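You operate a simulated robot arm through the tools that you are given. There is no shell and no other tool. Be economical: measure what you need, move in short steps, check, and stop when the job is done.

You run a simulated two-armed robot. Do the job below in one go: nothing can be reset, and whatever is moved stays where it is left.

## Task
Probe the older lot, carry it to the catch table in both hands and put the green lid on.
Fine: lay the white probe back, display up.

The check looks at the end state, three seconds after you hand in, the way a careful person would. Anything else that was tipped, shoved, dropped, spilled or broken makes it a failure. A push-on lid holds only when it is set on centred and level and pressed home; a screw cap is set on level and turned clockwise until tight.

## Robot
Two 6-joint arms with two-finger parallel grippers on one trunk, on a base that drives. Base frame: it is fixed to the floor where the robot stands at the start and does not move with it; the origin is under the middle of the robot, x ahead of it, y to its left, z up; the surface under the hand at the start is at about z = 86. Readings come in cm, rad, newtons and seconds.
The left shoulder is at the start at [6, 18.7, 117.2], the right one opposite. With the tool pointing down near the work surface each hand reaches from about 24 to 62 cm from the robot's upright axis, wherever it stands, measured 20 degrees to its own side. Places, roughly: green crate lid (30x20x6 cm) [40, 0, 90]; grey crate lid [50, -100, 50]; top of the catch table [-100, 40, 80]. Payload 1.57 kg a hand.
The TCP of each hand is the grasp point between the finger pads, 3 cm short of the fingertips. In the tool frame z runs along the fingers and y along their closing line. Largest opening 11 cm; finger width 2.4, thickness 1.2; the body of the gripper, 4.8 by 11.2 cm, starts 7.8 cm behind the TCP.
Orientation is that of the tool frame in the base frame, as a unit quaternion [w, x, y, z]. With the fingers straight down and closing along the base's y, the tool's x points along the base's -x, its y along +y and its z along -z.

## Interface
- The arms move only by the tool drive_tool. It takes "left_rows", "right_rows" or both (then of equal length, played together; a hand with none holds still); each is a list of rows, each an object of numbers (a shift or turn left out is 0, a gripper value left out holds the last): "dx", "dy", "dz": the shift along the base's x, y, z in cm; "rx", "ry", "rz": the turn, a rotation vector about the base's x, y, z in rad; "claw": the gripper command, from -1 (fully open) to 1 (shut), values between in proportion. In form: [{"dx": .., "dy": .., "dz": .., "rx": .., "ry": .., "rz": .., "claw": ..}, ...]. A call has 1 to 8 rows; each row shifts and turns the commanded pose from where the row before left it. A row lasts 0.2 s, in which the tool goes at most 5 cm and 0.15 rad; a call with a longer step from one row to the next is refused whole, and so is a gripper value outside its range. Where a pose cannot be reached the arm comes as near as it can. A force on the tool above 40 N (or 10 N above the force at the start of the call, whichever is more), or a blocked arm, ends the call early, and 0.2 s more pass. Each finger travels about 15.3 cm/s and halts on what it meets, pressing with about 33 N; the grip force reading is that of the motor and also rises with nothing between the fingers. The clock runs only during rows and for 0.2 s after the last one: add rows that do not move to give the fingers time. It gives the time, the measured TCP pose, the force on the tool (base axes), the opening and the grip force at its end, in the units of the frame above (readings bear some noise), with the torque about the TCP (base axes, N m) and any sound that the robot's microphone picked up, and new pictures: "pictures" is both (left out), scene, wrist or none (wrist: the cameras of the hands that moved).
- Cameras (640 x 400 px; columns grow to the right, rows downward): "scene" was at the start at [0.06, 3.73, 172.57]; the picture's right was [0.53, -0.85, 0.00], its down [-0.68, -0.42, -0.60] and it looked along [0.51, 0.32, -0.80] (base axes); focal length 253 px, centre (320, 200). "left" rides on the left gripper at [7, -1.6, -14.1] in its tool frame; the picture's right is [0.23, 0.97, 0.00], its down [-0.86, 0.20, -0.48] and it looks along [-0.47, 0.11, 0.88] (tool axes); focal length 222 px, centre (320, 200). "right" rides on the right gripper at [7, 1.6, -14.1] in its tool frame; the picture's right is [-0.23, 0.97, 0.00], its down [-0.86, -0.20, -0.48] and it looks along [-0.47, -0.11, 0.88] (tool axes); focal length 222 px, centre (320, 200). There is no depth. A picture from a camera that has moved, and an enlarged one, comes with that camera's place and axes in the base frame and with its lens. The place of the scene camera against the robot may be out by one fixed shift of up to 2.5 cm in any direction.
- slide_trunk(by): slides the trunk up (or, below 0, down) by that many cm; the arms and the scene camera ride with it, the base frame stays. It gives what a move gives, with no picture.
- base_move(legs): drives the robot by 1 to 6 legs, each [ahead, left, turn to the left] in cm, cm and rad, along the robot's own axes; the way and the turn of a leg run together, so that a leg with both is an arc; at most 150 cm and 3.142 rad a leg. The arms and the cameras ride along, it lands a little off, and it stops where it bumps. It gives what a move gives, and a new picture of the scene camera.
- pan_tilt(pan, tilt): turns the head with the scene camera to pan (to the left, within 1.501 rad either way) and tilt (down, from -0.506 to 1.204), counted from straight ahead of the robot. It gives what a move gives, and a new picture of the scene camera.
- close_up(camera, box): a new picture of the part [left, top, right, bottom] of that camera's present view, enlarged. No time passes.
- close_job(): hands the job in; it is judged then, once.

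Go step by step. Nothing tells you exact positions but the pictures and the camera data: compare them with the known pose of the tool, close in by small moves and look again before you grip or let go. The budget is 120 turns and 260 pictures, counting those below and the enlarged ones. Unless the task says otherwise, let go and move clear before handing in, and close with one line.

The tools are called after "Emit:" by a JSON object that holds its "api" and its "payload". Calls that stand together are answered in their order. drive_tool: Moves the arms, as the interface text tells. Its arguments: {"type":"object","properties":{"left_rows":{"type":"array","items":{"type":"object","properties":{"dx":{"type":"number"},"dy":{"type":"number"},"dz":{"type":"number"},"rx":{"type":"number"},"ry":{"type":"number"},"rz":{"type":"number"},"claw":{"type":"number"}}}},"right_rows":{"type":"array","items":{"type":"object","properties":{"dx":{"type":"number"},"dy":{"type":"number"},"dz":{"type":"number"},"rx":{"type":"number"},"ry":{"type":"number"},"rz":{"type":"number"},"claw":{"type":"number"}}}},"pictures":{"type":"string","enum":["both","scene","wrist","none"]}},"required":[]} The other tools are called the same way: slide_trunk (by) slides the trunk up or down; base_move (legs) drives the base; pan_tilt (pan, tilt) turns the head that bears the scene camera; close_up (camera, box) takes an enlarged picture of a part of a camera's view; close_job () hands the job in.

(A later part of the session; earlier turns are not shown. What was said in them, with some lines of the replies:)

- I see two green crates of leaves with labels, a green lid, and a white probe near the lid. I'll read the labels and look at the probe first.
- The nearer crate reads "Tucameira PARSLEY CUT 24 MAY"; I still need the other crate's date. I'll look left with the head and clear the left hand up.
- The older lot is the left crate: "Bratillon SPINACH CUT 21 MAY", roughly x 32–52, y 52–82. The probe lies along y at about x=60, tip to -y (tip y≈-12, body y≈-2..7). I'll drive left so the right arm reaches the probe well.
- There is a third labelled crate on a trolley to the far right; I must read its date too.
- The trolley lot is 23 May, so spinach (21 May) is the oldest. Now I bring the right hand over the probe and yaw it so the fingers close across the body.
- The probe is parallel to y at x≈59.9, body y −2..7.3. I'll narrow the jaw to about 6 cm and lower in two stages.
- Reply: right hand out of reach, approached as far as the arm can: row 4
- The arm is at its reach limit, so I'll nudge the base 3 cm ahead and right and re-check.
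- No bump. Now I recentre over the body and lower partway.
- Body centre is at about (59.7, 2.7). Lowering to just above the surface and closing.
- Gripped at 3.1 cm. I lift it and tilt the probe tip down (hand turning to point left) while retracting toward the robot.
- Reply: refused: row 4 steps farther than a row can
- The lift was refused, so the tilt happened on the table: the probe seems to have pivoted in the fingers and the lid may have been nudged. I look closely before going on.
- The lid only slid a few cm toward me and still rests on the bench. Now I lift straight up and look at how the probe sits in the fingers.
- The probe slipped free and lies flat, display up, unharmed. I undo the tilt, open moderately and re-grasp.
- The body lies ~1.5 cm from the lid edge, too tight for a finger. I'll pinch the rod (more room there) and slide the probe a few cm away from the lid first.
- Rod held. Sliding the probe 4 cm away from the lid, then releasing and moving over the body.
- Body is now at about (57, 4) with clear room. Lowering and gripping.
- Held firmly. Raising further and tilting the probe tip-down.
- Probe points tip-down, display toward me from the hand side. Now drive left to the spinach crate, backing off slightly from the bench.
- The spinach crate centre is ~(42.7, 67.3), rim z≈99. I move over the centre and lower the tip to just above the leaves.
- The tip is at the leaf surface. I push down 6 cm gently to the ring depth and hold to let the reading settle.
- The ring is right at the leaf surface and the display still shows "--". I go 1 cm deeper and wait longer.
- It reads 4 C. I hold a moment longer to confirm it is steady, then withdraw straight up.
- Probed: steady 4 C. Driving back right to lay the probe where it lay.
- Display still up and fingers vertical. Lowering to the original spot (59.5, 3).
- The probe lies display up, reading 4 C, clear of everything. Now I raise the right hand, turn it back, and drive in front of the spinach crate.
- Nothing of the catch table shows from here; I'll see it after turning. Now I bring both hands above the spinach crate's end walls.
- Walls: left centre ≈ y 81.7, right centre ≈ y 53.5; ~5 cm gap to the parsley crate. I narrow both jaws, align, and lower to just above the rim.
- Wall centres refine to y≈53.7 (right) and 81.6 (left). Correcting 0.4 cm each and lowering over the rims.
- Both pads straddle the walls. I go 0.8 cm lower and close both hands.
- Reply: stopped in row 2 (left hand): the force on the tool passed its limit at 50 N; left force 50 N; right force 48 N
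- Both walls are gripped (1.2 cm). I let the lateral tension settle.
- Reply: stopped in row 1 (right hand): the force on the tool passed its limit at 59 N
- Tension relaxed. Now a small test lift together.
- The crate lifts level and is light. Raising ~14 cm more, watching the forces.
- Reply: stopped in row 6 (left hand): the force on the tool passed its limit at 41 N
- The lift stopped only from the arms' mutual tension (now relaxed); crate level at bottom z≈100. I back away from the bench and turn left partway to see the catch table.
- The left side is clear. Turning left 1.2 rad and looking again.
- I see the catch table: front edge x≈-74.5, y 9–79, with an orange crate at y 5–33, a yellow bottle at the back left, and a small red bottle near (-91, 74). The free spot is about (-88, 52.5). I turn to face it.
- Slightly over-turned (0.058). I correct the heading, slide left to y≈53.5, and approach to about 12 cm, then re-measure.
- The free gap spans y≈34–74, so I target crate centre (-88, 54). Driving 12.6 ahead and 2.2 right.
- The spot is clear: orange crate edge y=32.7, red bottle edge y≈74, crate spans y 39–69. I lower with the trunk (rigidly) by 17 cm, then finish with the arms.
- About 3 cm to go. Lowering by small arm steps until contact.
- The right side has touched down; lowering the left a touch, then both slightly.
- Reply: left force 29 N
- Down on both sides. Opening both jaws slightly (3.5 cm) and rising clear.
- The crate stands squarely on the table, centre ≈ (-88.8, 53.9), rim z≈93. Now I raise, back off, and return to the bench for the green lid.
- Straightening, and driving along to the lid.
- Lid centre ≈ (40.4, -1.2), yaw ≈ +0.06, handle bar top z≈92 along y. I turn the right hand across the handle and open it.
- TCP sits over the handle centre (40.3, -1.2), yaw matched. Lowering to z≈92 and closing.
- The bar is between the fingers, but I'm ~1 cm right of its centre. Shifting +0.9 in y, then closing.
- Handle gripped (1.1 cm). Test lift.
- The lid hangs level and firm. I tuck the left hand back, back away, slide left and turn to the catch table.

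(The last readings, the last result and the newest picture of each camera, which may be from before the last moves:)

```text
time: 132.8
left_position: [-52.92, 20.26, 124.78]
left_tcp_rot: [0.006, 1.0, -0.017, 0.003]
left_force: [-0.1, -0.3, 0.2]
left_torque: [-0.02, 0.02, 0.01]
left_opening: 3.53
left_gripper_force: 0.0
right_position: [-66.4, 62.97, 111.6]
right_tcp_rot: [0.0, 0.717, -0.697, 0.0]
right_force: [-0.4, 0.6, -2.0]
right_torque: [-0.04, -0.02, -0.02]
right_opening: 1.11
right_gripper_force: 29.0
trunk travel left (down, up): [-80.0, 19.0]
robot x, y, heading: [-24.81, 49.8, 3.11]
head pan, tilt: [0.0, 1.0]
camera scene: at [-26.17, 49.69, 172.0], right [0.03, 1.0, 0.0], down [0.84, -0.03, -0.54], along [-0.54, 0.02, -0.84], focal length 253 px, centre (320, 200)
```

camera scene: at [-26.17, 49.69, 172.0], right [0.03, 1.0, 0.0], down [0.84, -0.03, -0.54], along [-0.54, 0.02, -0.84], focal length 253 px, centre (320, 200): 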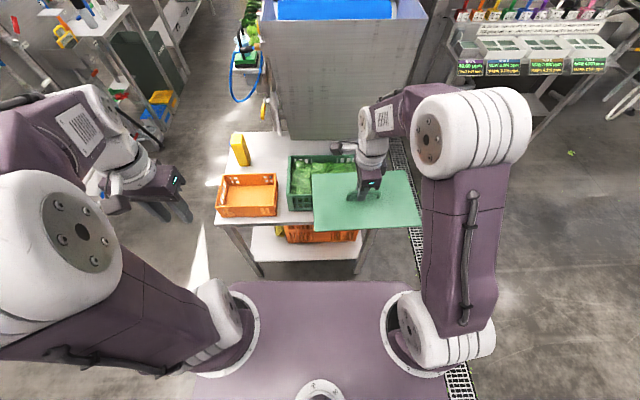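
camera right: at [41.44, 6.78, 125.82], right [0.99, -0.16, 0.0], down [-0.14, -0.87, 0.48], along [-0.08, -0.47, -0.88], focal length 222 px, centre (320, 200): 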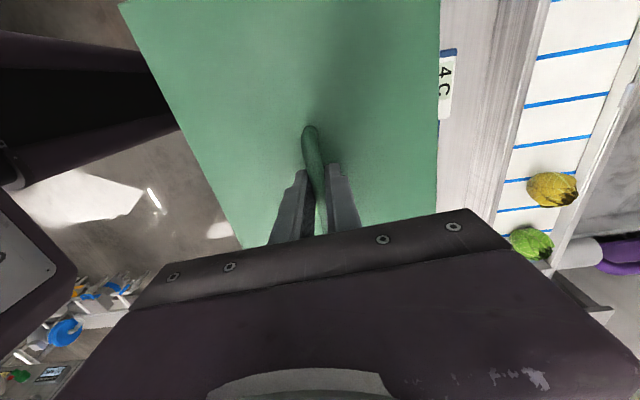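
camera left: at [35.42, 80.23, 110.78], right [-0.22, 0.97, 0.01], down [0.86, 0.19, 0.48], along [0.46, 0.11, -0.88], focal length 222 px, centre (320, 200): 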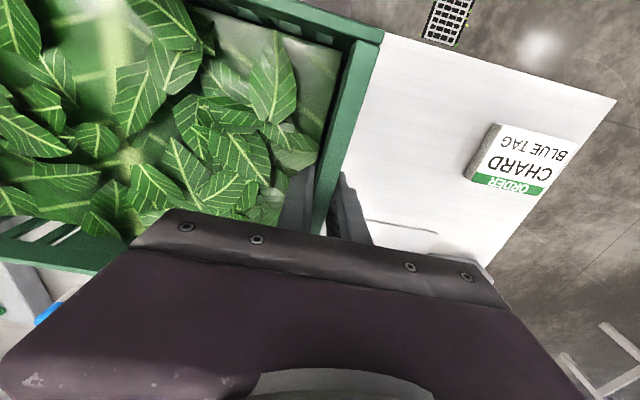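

Now approach so that the lid hovers over the crate.

Emit:
{"api": "base_move", "payload": {"legs": [[0, 10.4, 0], [21.5, 0, 0]]}}

Emit:
{"api": "close_up", "payload": {"camera": "scene", "box": [250, 100, 450, 225]}}

Emit:
{"api": "close_up", "payload": {"camera": "right", "box": [0, 0, 640, 400]}}

```text
time: 135.2
left_position: [-74.93, 10.09, 124.71]
left_tcp_rot: [0.005, 1.0, -0.016, 0.002]
left_force: [-1.3, -0.3, 0.2]
left_torque: [-0.02, -0.02, 0.0]
left_opening: 3.51
left_gripper_force: 0.0
right_position: [-88.44, 52.83, 111.59]
right_tcp_rot: [-0.001, 0.717, -0.697, 0.0]
right_force: [3.6, -0.1, -0.9]
right_torque: [0.11, -0.07, -0.54]
right_opening: 1.11
right_gripper_force: 28.6
trunk travel left (down, up): [-80.0, 19.0]
robot x, y, heading: [-47.15, 40.0, 3.113]
head pan, tilt: [0.0, 1.0]
camera scene: at [-48.25, 39.73, 172.0], right [0.03, 1.0, 0.0], down [0.84, -0.03, -0.54], along [-0.54, 0.02, -0.84], focal length 253 px, centre (320, 200)
```

scene: 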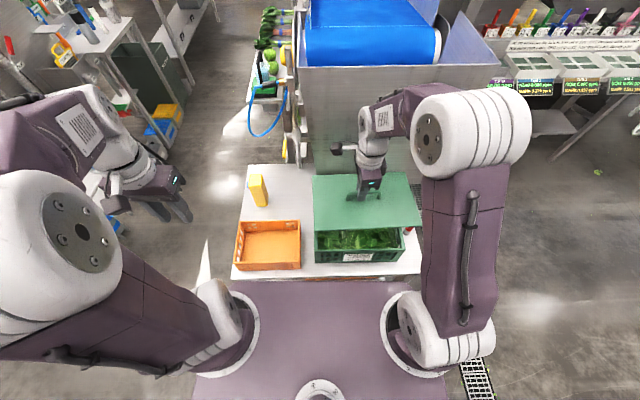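

```text
3.20 times, centred on (350, 162) of scene
camera zoom: at [-48.25, 39.73, 172.0], right [0.03, 1.0, 0.0], down [0.84, -0.03, -0.54], along [-0.54, 0.02, -0.84], focal length 809 px, centre (224, 320)
```

zoom: 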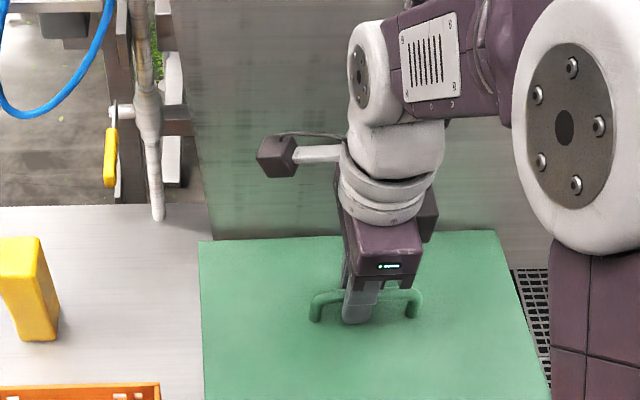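

```text
1.00 times, centred on (320, 200) of right (not enlarged: the box is as wide or as high as the picture)
camera zoom: at [-89.96, 45.8, 125.79], right [-0.98, 0.2, 0.0], down [0.17, 0.86, 0.48], along [0.1, 0.47, -0.88], focal length 222 px, centre (320, 200)
```

zoom: 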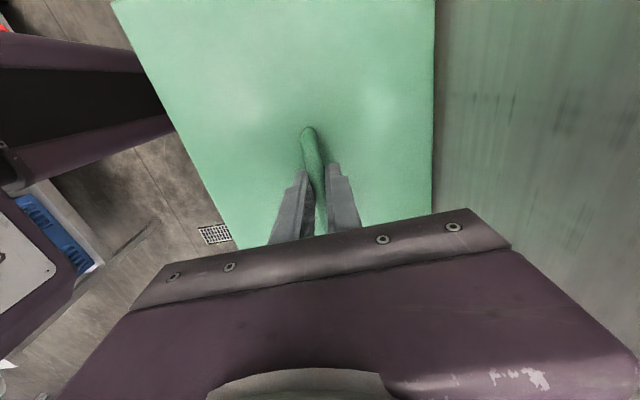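

There's a slight push on +x at the lid's far right corner – it brushes the hopper face. I back off 1.2 cm, then lower to ~4 cm above the rim and compare edges.

Emit:
{"api": "drive_tool", "payload": {"right_rows": [{"dx": 0.6}, {"dx": 0.6}, {"dz": -2.5}, {"dz": -2.5}, {"dz": -2.5}, {"dz": -1}, {}], "pictures": "both"}}

Emit:
{"api": "close_up", "payload": {"camera": "scene", "box": [280, 150, 460, 270]}}

```text
time: 136.8
left_position: [-75.06, 10.24, 124.67]
left_tcp_rot: [0.005, 1.0, -0.017, 0.002]
left_force: [0.7, 0.5, -0.8]
left_torque: [0.01, 0.01, 0.03]
left_opening: 3.54
left_gripper_force: 0.2
right_position: [-87.22, 52.71, 103.13]
right_tcp_rot: [0.0, 0.717, -0.697, 0.001]
right_force: [0.4, 0.5, -1.4]
right_torque: [-0.03, 0.0, 0.02]
right_opening: 1.09
right_gripper_force: 28.7
trunk travel left (down, up): [-80.0, 19.0]
robot x, y, heading: [-46.99, 39.77, 3.108]
head pan, tilt: [0.0, 1.0]
camera scene: at [-48.2, 39.73, 172.0], right [0.03, 1.0, 0.0], down [0.84, -0.03, -0.54], along [-0.54, 0.02, -0.84], focal length 253 px, centre (320, 200)
camera right: at [-88.61, 45.73, 117.25], right [-0.98, 0.2, 0.0], down [0.17, 0.86, 0.48], along [0.1, 0.47, -0.88], focal length 222 px, centre (320, 200)
```

scene: 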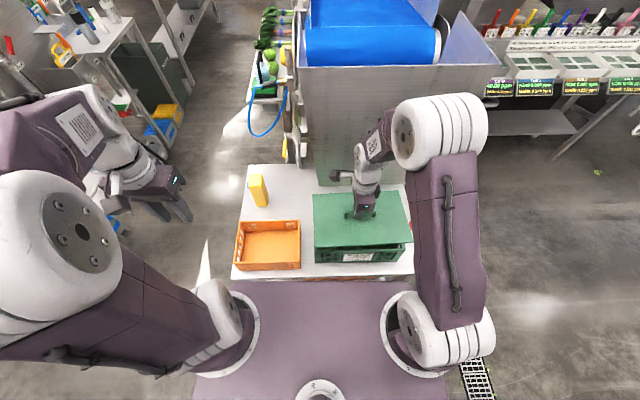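
right: 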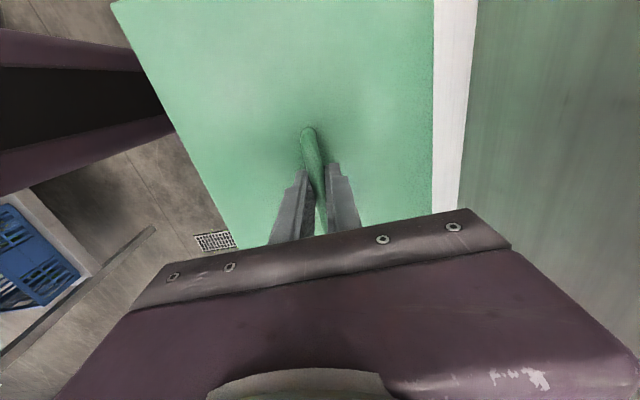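

```text
3.33 times, centred on (370, 210) of scene
camera zoom: at [-48.2, 39.73, 172.0], right [0.03, 1.0, 0.0], down [0.84, -0.03, -0.54], along [-0.54, 0.02, -0.84], focal length 843 px, centre (153, 167)
```

zoom: 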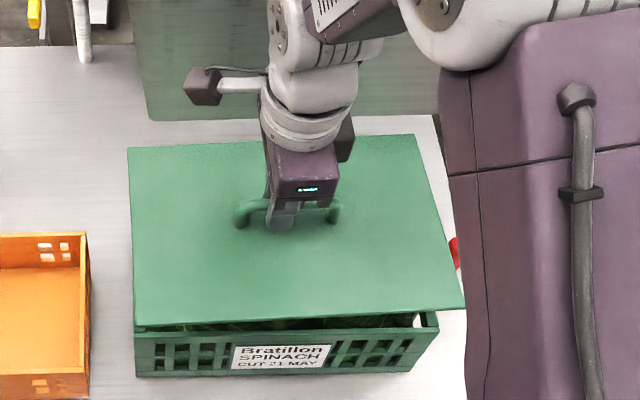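

Lid needs about -1.1 in x, +0.3 in y and -0.03 yaw. I apply that, lower to ~1.5 cm above the rim, and look again.

Emit:
{"api": "drive_tool", "payload": {"right_rows": [{"dz": -1.5, "rz": -0.03}, {"dx": -0.6, "dy": 0.3, "dz": -1}, {"dx": -0.5}, {}, {}], "pictures": "wrist"}}

Emit:
{"api": "close_up", "payload": {"camera": "scene", "box": [290, 175, 430, 270]}}

```text
time: 138.0
left_position: [-75.0, 10.13, 124.64]
left_tcp_rot: [0.005, 1.0, -0.016, 0.003]
left_force: [0.2, -0.2, -0.2]
left_torque: [0.0, 0.0, 0.0]
left_opening: 3.52
left_gripper_force: 0.1
right_position: [-88.38, 53.19, 100.57]
right_tcp_rot: [0.0, -0.707, 0.708, -0.001]
right_force: [0.2, -0.2, -1.7]
right_torque: [-0.03, 0.0, -0.01]
right_opening: 1.12
right_gripper_force: 28.7
trunk travel left (down, up): [-80.0, 19.0]
robot x, y, heading: [-46.8, 39.71, 3.113]
head pan, tilt: [0.0, 1.0]
camera right: at [-90.02, 46.15, 114.76], right [-0.97, 0.23, 0.0], down [0.2, 0.85, 0.48], along [0.11, 0.47, -0.88], focal length 222 px, centre (320, 200)
```

right: 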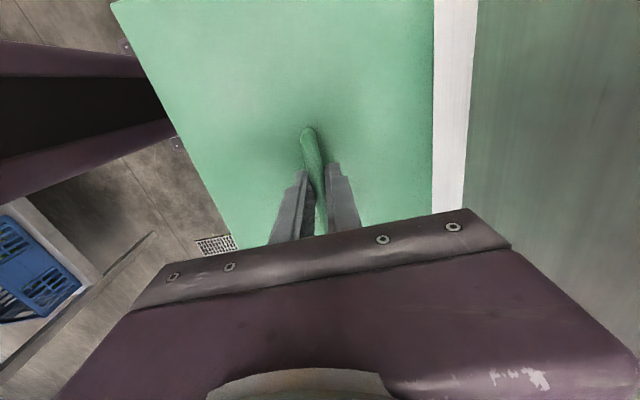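

```text
4.21 times, centred on (360, 222) of scene
camera zoom: at [-48.26, 39.73, 172.0], right [0.03, 1.0, 0.0], down [0.84, -0.03, -0.54], along [-0.54, 0.02, -0.84], focal length 1065 px, centre (152, 105)
```

zoom: 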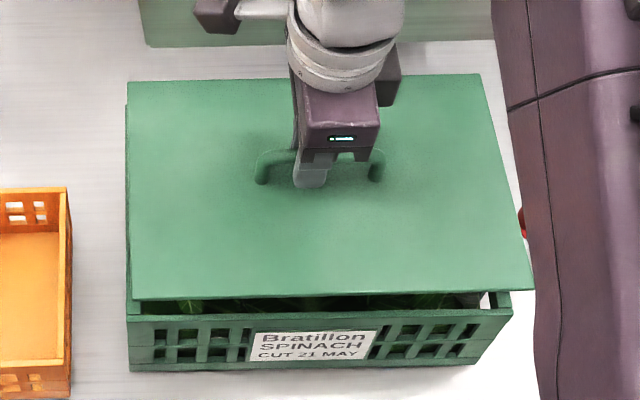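

Nearly aligned: the lid is ~0.3–0.4 cm too far right. Correcting and lowering another 1.5 cm to compare without parallax.

Emit:
{"api": "drive_tool", "payload": {"right_rows": [{"dy": -0.3, "dz": -0.8}, {"dz": -0.7}, {}, {}], "pictures": "none"}}

Emit:
{"api": "close_up", "payload": {"camera": "scene", "box": [300, 190, 420, 270]}}

```text
time: 139.0
left_position: [-75.07, 10.19, 124.78]
left_tcp_rot: [0.006, 1.0, -0.017, 0.002]
left_force: [0.4, 0.0, 0.9]
left_torque: [0.01, 0.0, -0.01]
left_opening: 3.5
left_gripper_force: 0.1
right_position: [-88.46, 52.89, 99.02]
right_tcp_rot: [0.001, -0.707, 0.707, -0.001]
right_force: [0.1, -0.9, -1.1]
right_torque: [0.0, 0.01, 0.01]
right_opening: 1.12
right_gripper_force: 28.6
trunk travel left (down, up): [-80.0, 19.0]
robot x, y, heading: [-47.6, 40.06, 3.109]
head pan, tilt: [0.0, 1.0]
```

```text
5.00 times, centred on (360, 230) of scene
camera zoom: at [-48.25, 39.71, 172.0], right [0.03, 1.0, 0.0], down [0.84, -0.03, -0.54], along [-0.54, 0.02, -0.84], focal length 1264 px, centre (120, 50)
```

zoom: 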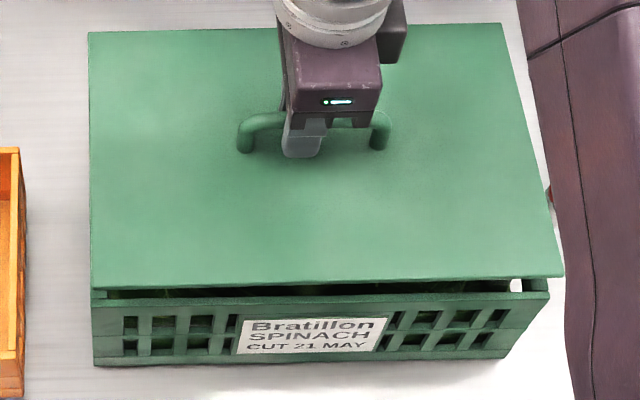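

Edges coincide well; tiny trim (+0.15 x, -0.15 y), then lower to contact gently.

Emit:
{"api": "drive_tool", "payload": {"right_rows": [{"dx": 0.15, "dy": -0.15, "dz": -0.5}, {"dz": -0.5}, {"dz": -0.3}, {}], "pictures": "none"}}

Emit:
{"api": "close_up", "payload": {"camera": "scene", "box": [300, 190, 420, 270]}}

```text
time: 140.0
left_position: [-74.96, 10.09, 124.71]
left_tcp_rot: [0.006, 1.0, -0.016, 0.003]
left_force: [0.1, 0.1, 0.2]
left_torque: [0.01, -0.02, -0.04]
left_opening: 3.53
left_gripper_force: 0.0
right_position: [-88.17, 52.78, 97.63]
right_tcp_rot: [0.001, -0.706, 0.708, -0.001]
right_force: [-0.5, 0.5, -2.2]
right_torque: [-0.03, 0.0, 0.01]
right_opening: 1.1
right_gripper_force: 28.5
trunk travel left (down, up): [-80.0, 19.0]
robot x, y, heading: [-47.15, 39.84, 3.11]
head pan, tilt: [0.0, 1.0]
```

```text
5.00 times, centred on (360, 230) of scene
camera zoom: at [-48.24, 39.72, 172.0], right [0.03, 1.0, 0.0], down [0.84, -0.03, -0.54], along [-0.54, 0.02, -0.84], focal length 1264 px, centre (120, 50)
```

zoom: 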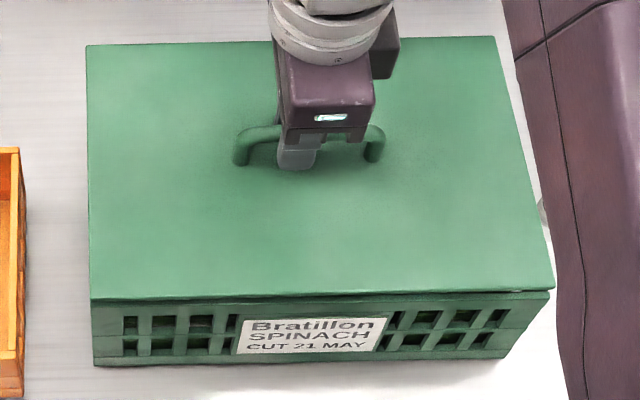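

Well centred. Continue down to contact.

Emit:
{"api": "drive_tool", "payload": {"right_rows": [{"dz": -0.4}, {"dz": -0.3}, {}, {}], "pictures": "none"}}

Emit:
{"api": "close_up", "payload": {"camera": "scene", "box": [300, 190, 420, 270]}}

```text
time: 141.0
left_position: [-74.76, 10.15, 124.89]
left_tcp_rot: [0.005, 1.0, -0.017, 0.002]
left_force: [-1.0, -0.3, -0.3]
left_torque: [-0.01, 0.01, -0.01]
left_opening: 3.52
left_gripper_force: 0.0
right_position: [-88.22, 52.69, 97.17]
right_tcp_rot: [-0.001, -0.706, 0.708, 0.001]
right_force: [-0.4, 1.3, 14.4]
right_torque: [0.02, 0.03, -0.09]
right_opening: 1.1
right_gripper_force: 28.8
trunk travel left (down, up): [-80.0, 19.0]
robot x, y, heading: [-46.43, 39.99, 3.112]
head pan, tilt: [0.0, 1.0]
```

```text
5.00 times, centred on (360, 230) of scene
camera zoom: at [-48.05, 39.69, 172.02], right [0.03, 1.0, 0.0], down [0.84, -0.03, -0.54], along [-0.54, 0.02, -0.84], focal length 1264 px, centre (120, 50)
```

zoom: 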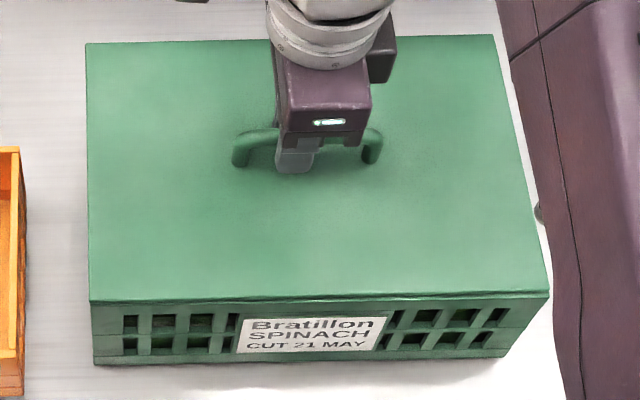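

Contact with outlines matching. Now I press down on the centred handle, watching force and sound.

Emit:
{"api": "drive_tool", "payload": {"right_rows": [{"dz": -0.3}, {"dz": -0.3}, {"dz": -0.3}, {}, {}], "pictures": "none"}}

Emit:
{"api": "close_up", "payload": {"camera": "scene", "box": [300, 190, 420, 270]}}

```text
time: 142.2
left_position: [-74.75, 10.03, 124.87]
left_tcp_rot: [0.004, 1.0, -0.016, 0.003]
left_force: [0.1, 0.9, 0.1]
left_torque: [-0.01, -0.04, -0.04]
left_opening: 3.53
left_gripper_force: 0.0
right_position: [-88.1, 52.63, 96.18]
right_tcp_rot: [0.0, -0.706, 0.708, 0.001]
right_force: [-5.1, 0.1, 28.9]
right_torque: [-0.03, -0.01, -0.05]
right_opening: 1.08
right_gripper_force: 29.0
trunk travel left (down, up): [-80.0, 19.0]
robot x, y, heading: [-47.3, 39.76, 3.111]
head pan, tilt: [0.0, 1.0]
```

```text
5.00 times, centred on (360, 230) of scene
camera zoom: at [-47.97, 39.6, 172.01], right [0.03, 1.0, 0.0], down [0.84, -0.03, -0.54], along [-0.54, 0.02, -0.84], focal length 1264 px, centre (120, 50)
```

zoom: 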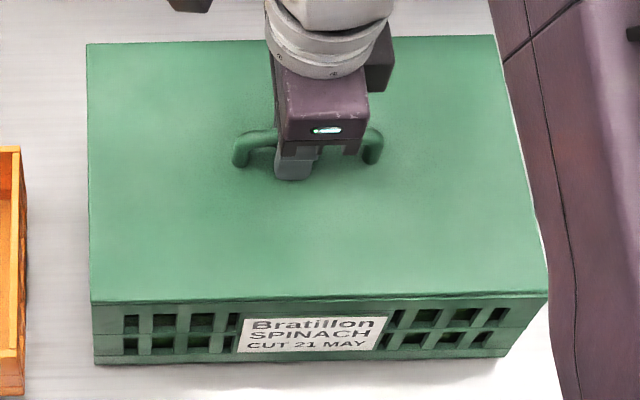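

The fingers slid on the handle, so the lid may not be fully home. Keep pressing until the fingertips bear on the plate.

Emit:
{"api": "drive_tool", "payload": {"right_rows": [{"dz": -0.3}, {"dz": -0.3}, {"dz": -0.3}, {}], "pictures": "none"}}

Emit:
{"api": "close_up", "payload": {"camera": "scene", "box": [300, 215, 420, 270]}}

```text
time: 142.6
left_position: [-74.79, 9.98, 124.77]
left_tcp_rot: [0.004, 1.0, -0.016, 0.001]
left_force: [0.0, -0.3, -0.5]
left_torque: [-0.01, -0.01, 0.02]
left_opening: 3.53
left_gripper_force: 0.1
right_position: [-88.11, 52.69, 96.16]
right_tcp_rot: [-0.002, -0.707, 0.708, 0.001]
right_force: [2.7, -0.8, 18.6]
right_torque: [0.21, -0.45, -0.02]
right_opening: 1.14
right_gripper_force: 28.6
trunk travel left (down, up): [-80.0, 19.0]
robot x, y, heading: [-46.9, 39.9, 3.107]
head pan, tilt: [0.0, 1.0]
stopped in row 2 (right hand): the force on the tool passed its limit at 46 N (the readings are from after the stop); the commanded pose is now the measured one
```

```text
5.33 times, centred on (360, 242) of scene
camera zoom: at [-47.87, 39.61, 171.98], right [0.03, 1.0, 0.0], down [0.84, -0.03, -0.54], along [-0.54, 0.02, -0.84], focal length 1349 px, centre (107, -27)
```

zoom: 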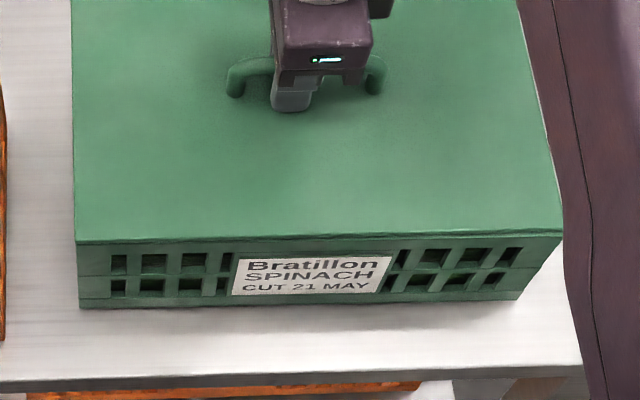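

Emit:
{"api": "close_up", "payload": {"camera": "left", "box": [0, 0, 320, 200]}}

Emit:
{"api": "close_up", "payload": {"camera": "scene", "box": [375, 215, 425, 255]}}

Emit:
{"api": "close_up", "payload": {"camera": "scene", "box": [305, 225, 355, 257]}}

```text
2.00 times, centred on (160, 100) of left
camera zoom: at [-67.77, 11.55, 138.81], right [0.2, -0.98, 0.01], down [-0.86, -0.17, 0.48], along [-0.47, -0.1, -0.88], focal length 444 px, centre (640, 400)
```

zoom: 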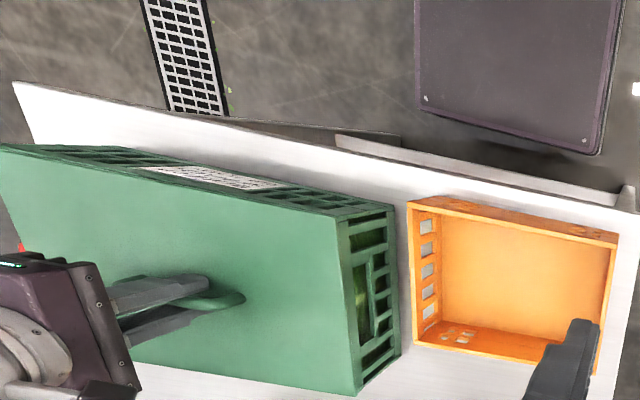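

```text
10.00 times, centred on (400, 235) of scene
camera zoom: at [-47.87, 39.61, 171.98], right [0.03, 1.0, 0.0], down [0.84, -0.03, -0.54], along [-0.54, 0.02, -0.84], focal length 2529 px, centre (-480, -150)
```

zoom: 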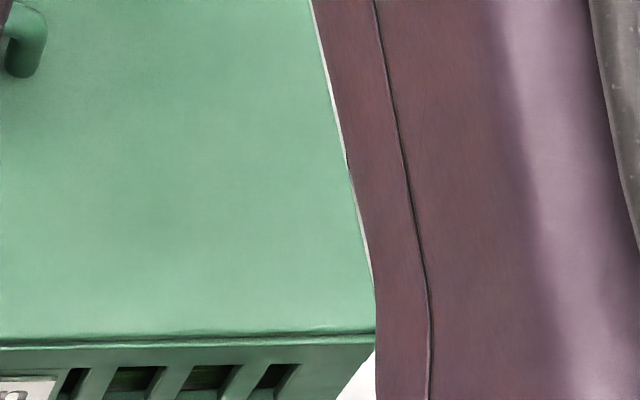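

```text
12.50 times, centred on (330, 241) of scene
camera zoom: at [-47.87, 39.61, 171.98], right [0.03, 1.0, 0.0], down [0.84, -0.03, -0.54], along [-0.54, 0.02, -0.84], focal length 3161 px, centre (195, -312)
```

zoom: 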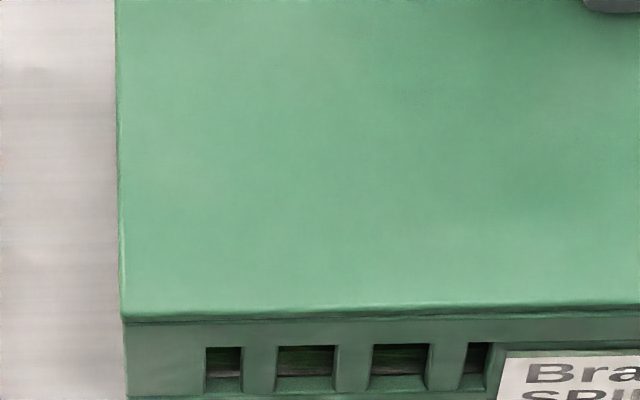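

The lid sits flush all round with no gap. I release the handle and rise, checking it stays.

Emit:
{"api": "drive_tool", "payload": {"right_rows": [{"claw": 0.3}, {}, {"dz": 3}, {"dz": 4}, {"dz": 4}, {"dz": 3}], "pictures": "both"}}

Emit:
{"api": "close_up", "payload": {"camera": "scene", "box": [300, 190, 420, 270]}}

Emit:
{"api": "close_up", "payload": {"camera": "left", "box": [0, 50, 240, 200]}}

```text
time: 144.0
left_position: [-74.95, 10.24, 124.7]
left_tcp_rot: [0.004, 1.0, -0.017, 0.001]
left_force: [0.6, -0.3, 0.2]
left_torque: [0.0, 0.03, 0.0]
left_opening: 3.51
left_gripper_force: 0.1
right_position: [-88.27, 52.72, 109.85]
right_tcp_rot: [-0.001, -0.707, 0.708, 0.001]
right_force: [-0.2, -0.2, -0.3]
right_torque: [0.02, 0.0, 0.0]
right_opening: 3.84
right_gripper_force: 0.1
trunk travel left (down, up): [-80.0, 19.0]
robot x, y, heading: [-46.68, 40.25, 3.112]
head pan, tilt: [0.0, 1.0]
camera scene: at [-48.17, 39.71, 172.0], right [0.03, 1.0, 0.0], down [0.84, -0.03, -0.54], along [-0.54, 0.02, -0.84], focal length 253 px, centre (320, 200)
camera right: at [-89.92, 45.68, 124.13], right [-0.97, 0.23, 0.0], down [0.2, 0.85, 0.48], along [0.11, 0.47, -0.88], focal length 222 px, centre (320, 200)
```

scene: 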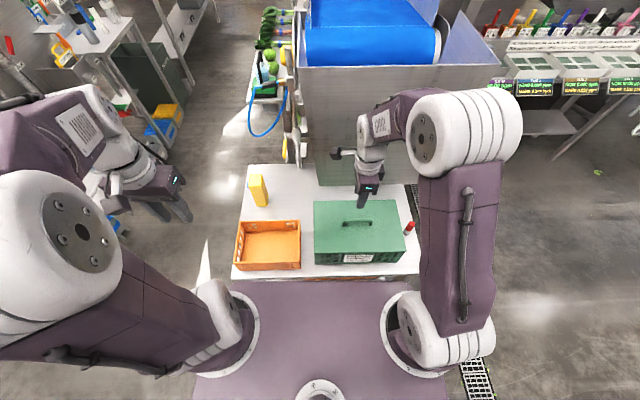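
right: 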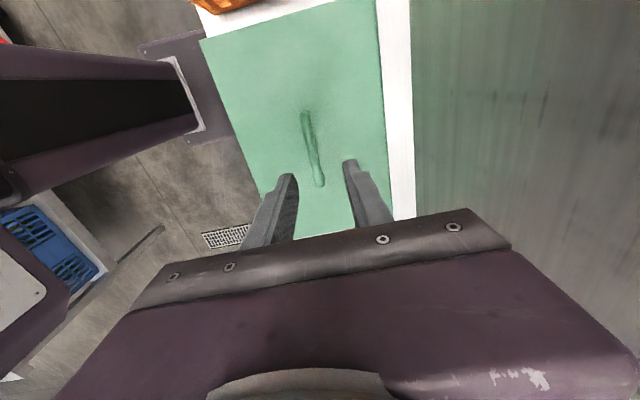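

```text
5.00 times, centred on (360, 230) of scene
camera zoom: at [-48.17, 39.71, 172.0], right [0.03, 1.0, 0.0], down [0.84, -0.03, -0.54], along [-0.54, 0.02, -0.84], focal length 1264 px, centre (120, 50)
```

zoom: 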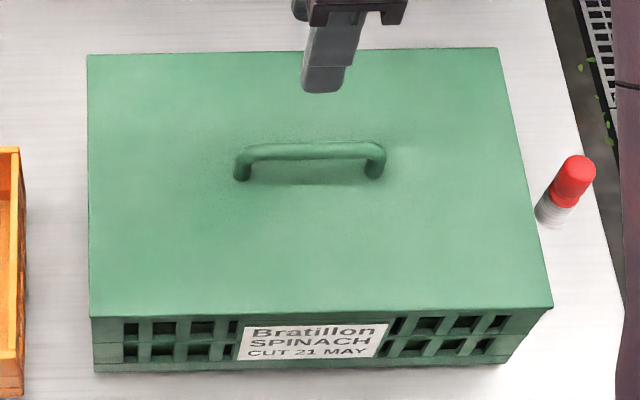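

```text
2.67 times, centred on (120, 125) of left
camera zoom: at [-68.0, 11.63, 138.81], right [0.2, -0.98, 0.01], down [-0.86, -0.17, 0.48], along [-0.47, -0.1, -0.88], focal length 592 px, centre (853, 400)
```

zoom: 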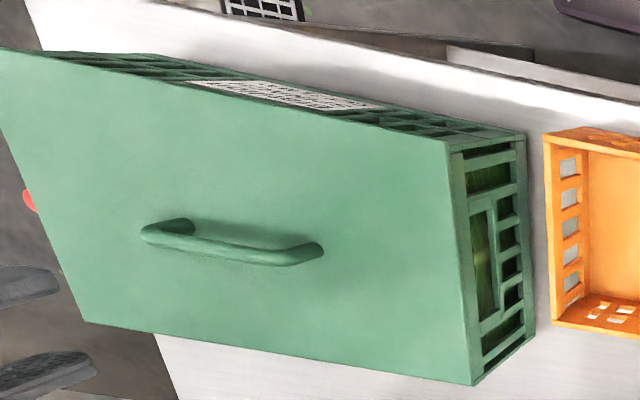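

Lid is level and flush. For certainty I press once more on top of the handle with a closed fist.

Emit:
{"api": "drive_tool", "payload": {"right_rows": [{"claw": 1, "dy": 1.0}, {}, {"dz": -4}, {"dz": -3}, {"dz": -1}, {"dz": -0.5}, {"dz": -0.5}, {"dz": -0.5}], "pictures": "none"}}

Emit:
{"api": "drive_tool", "payload": {"right_rows": [{"dz": -0.4}, {"dz": -0.4}, {"dz": -0.4}, {}], "pictures": "none"}}

```text
time: 145.8
left_position: [-74.93, 10.13, 124.68]
left_tcp_rot: [0.005, 1.0, -0.016, 0.002]
left_force: [0.7, 0.9, -0.4]
left_torque: [-0.02, 0.0, 0.04]
left_opening: 3.52
left_gripper_force: 0.1
right_position: [-88.26, 53.82, 100.46]
right_tcp_rot: [-0.001, -0.707, 0.708, 0.001]
right_force: [-0.2, 0.3, 0.1]
right_torque: [-0.05, -0.02, 0.0]
right_opening: 0.01
right_gripper_force: 20.9
trunk travel left (down, up): [-80.0, 19.0]
robot x, y, heading: [-46.95, 40.04, 3.113]
head pan, tilt: [0.0, 1.0]
```

```text
time: 146.8
left_position: [-74.65, 10.13, 124.84]
left_tcp_rot: [0.004, 1.0, -0.017, 0.002]
left_force: [-0.9, 0.6, -0.2]
left_torque: [-0.01, -0.01, -0.01]
left_opening: 3.52
left_gripper_force: 0.0
right_position: [-88.41, 53.69, 99.73]
right_tcp_rot: [-0.006, -0.707, 0.708, 0.005]
right_force: [5.3, 2.8, 28.7]
right_torque: [-0.05, -0.47, 0.09]
right_opening: 0.01
right_gripper_force: 21.5
trunk travel left (down, up): [-80.0, 19.0]
robot x, y, heading: [-46.57, 39.83, 3.11]
head pan, tilt: [0.0, 1.0]
stopped in row 4 (right hand): the force on the tool passed its limit at 45 N (the readings are from after the stop); the commanded pose is now the measured one
```

Pressed with 45 N and it is solid. I lift clear, back away, and check the final state.

Emit:
{"api": "drive_tool", "payload": {"right_rows": [{"dz": 1}, {"dz": 4}, {"dz": 4}, {"dz": 4}, {"dz": 4}], "pictures": "none"}}

Emit:
{"api": "base_move", "payload": {"legs": [[-20, 0, 0]]}}

Emit:
{"api": "close_up", "payload": {"camera": "scene", "box": [200, 100, 440, 250]}}

Emit:
{"api": "pan_tilt", "payload": {"pan": 1.5, "tilt": 0.7}}

```text
time: 148.0
left_position: [-74.83, 10.08, 124.72]
left_tcp_rot: [0.004, 1.0, -0.017, 0.002]
left_force: [0.1, -0.4, 0.3]
left_torque: [0.0, 0.02, -0.01]
left_opening: 3.5
left_gripper_force: 0.0
right_position: [-88.61, 53.63, 116.45]
right_tcp_rot: [-0.004, -0.707, 0.708, 0.004]
right_force: [0.3, 0.1, -0.1]
right_torque: [0.01, 0.06, -0.01]
right_opening: 0.03
right_gripper_force: 21.3
trunk travel left (down, up): [-80.0, 19.0]
robot x, y, heading: [-46.73, 39.68, 3.112]
head pan, tilt: [0.0, 1.0]
```

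```text
time: 149.6
left_position: [-55.48, 9.5, 124.59]
left_tcp_rot: [0.005, 1.0, -0.015, 0.002]
left_force: [-0.8, 0.2, -0.2]
left_torque: [0.0, -0.04, -0.02]
left_opening: 3.51
left_gripper_force: 0.1
right_position: [-69.19, 52.92, 116.3]
right_tcp_rot: [-0.003, -0.707, 0.707, 0.003]
right_force: [-0.7, -0.1, -0.3]
right_torque: [0.01, -0.03, 0.02]
right_opening: 0.0
right_gripper_force: 21.9
trunk travel left (down, up): [-80.0, 19.0]
robot x, y, heading: [-27.21, 39.09, 3.112]
head pan, tilt: [0.0, 1.0]
camera scene: at [-28.9, 39.14, 172.0], right [0.03, 1.0, 0.0], down [0.84, -0.02, -0.54], along [-0.54, 0.02, -0.84], focal length 253 px, centre (320, 200)
```

scene: 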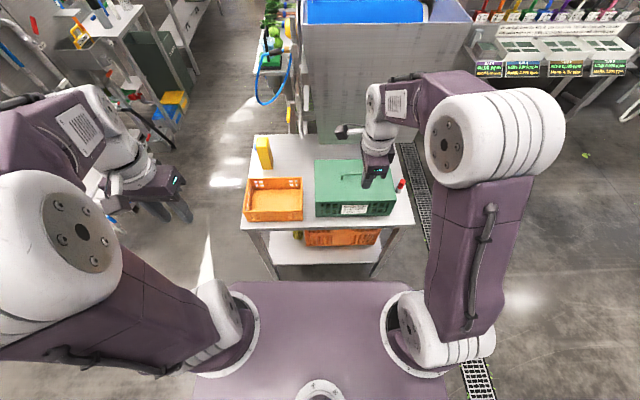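

```text
2.67 times, centred on (320, 175) of scene
camera zoom: at [-28.9, 39.14, 172.0], right [0.03, 1.0, 0.0], down [0.84, -0.02, -0.54], along [-0.54, 0.02, -0.84], focal length 674 px, centre (320, 267)
```

zoom: 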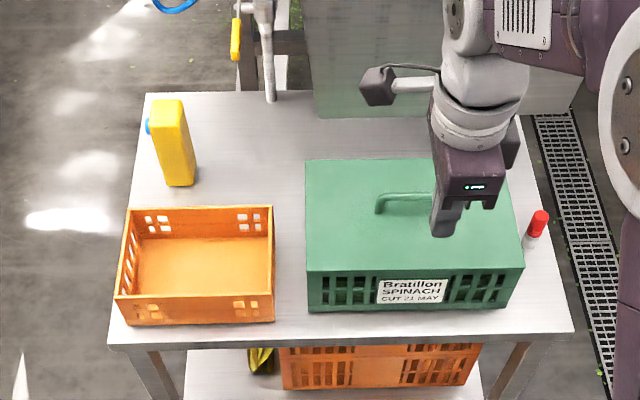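

```text
time: 151.2
left_position: [-55.15, 9.54, 124.75]
left_tcp_rot: [0.005, 1.0, -0.016, 0.002]
left_force: [-0.7, -0.6, -0.2]
left_torque: [-0.01, 0.02, 0.01]
left_opening: 3.51
left_gripper_force: 0.0
right_position: [-68.96, 53.1, 116.24]
right_tcp_rot: [-0.005, -0.707, 0.707, 0.004]
right_force: [0.7, -0.3, 0.6]
right_torque: [-0.01, -0.01, -0.01]
right_opening: 0.0
right_gripper_force: 21.3
trunk travel left (down, up): [-80.0, 19.0]
robot x, y, heading: [-27.41, 39.28, 3.112]
head pan, tilt: [1.499, 0.7]
camera scene: at [-22.39, 30.49, 174.34], right [-0.99, 0.1, 0.0], down [0.06, 0.64, -0.76], along [-0.08, -0.76, -0.64], focal length 253 px, centre (320, 200)
```

scene: 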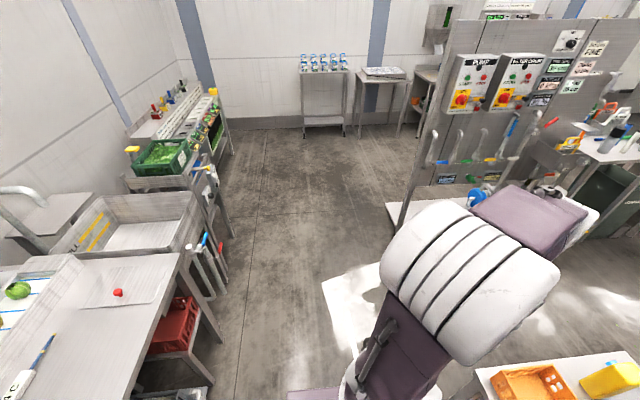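

The spinach crate stands lidded, level and flush on the catch table with its neighbours untouched, and the probe lies display up on the bench. Both hands are clear, so I hand in.

Emit:
{"api": "close_job", "payload": {}}

```text
The job is handed in.
```

I probed the 21 May spinach, the oldest lot (4 °C), carried it two-handed to the catch table and pressed the green lid on flush. The white probe is back on the bench, display up; in a mis-step while first picking it up I dragged it and the lid a few cm along the bench, and nothing fell or tipped.
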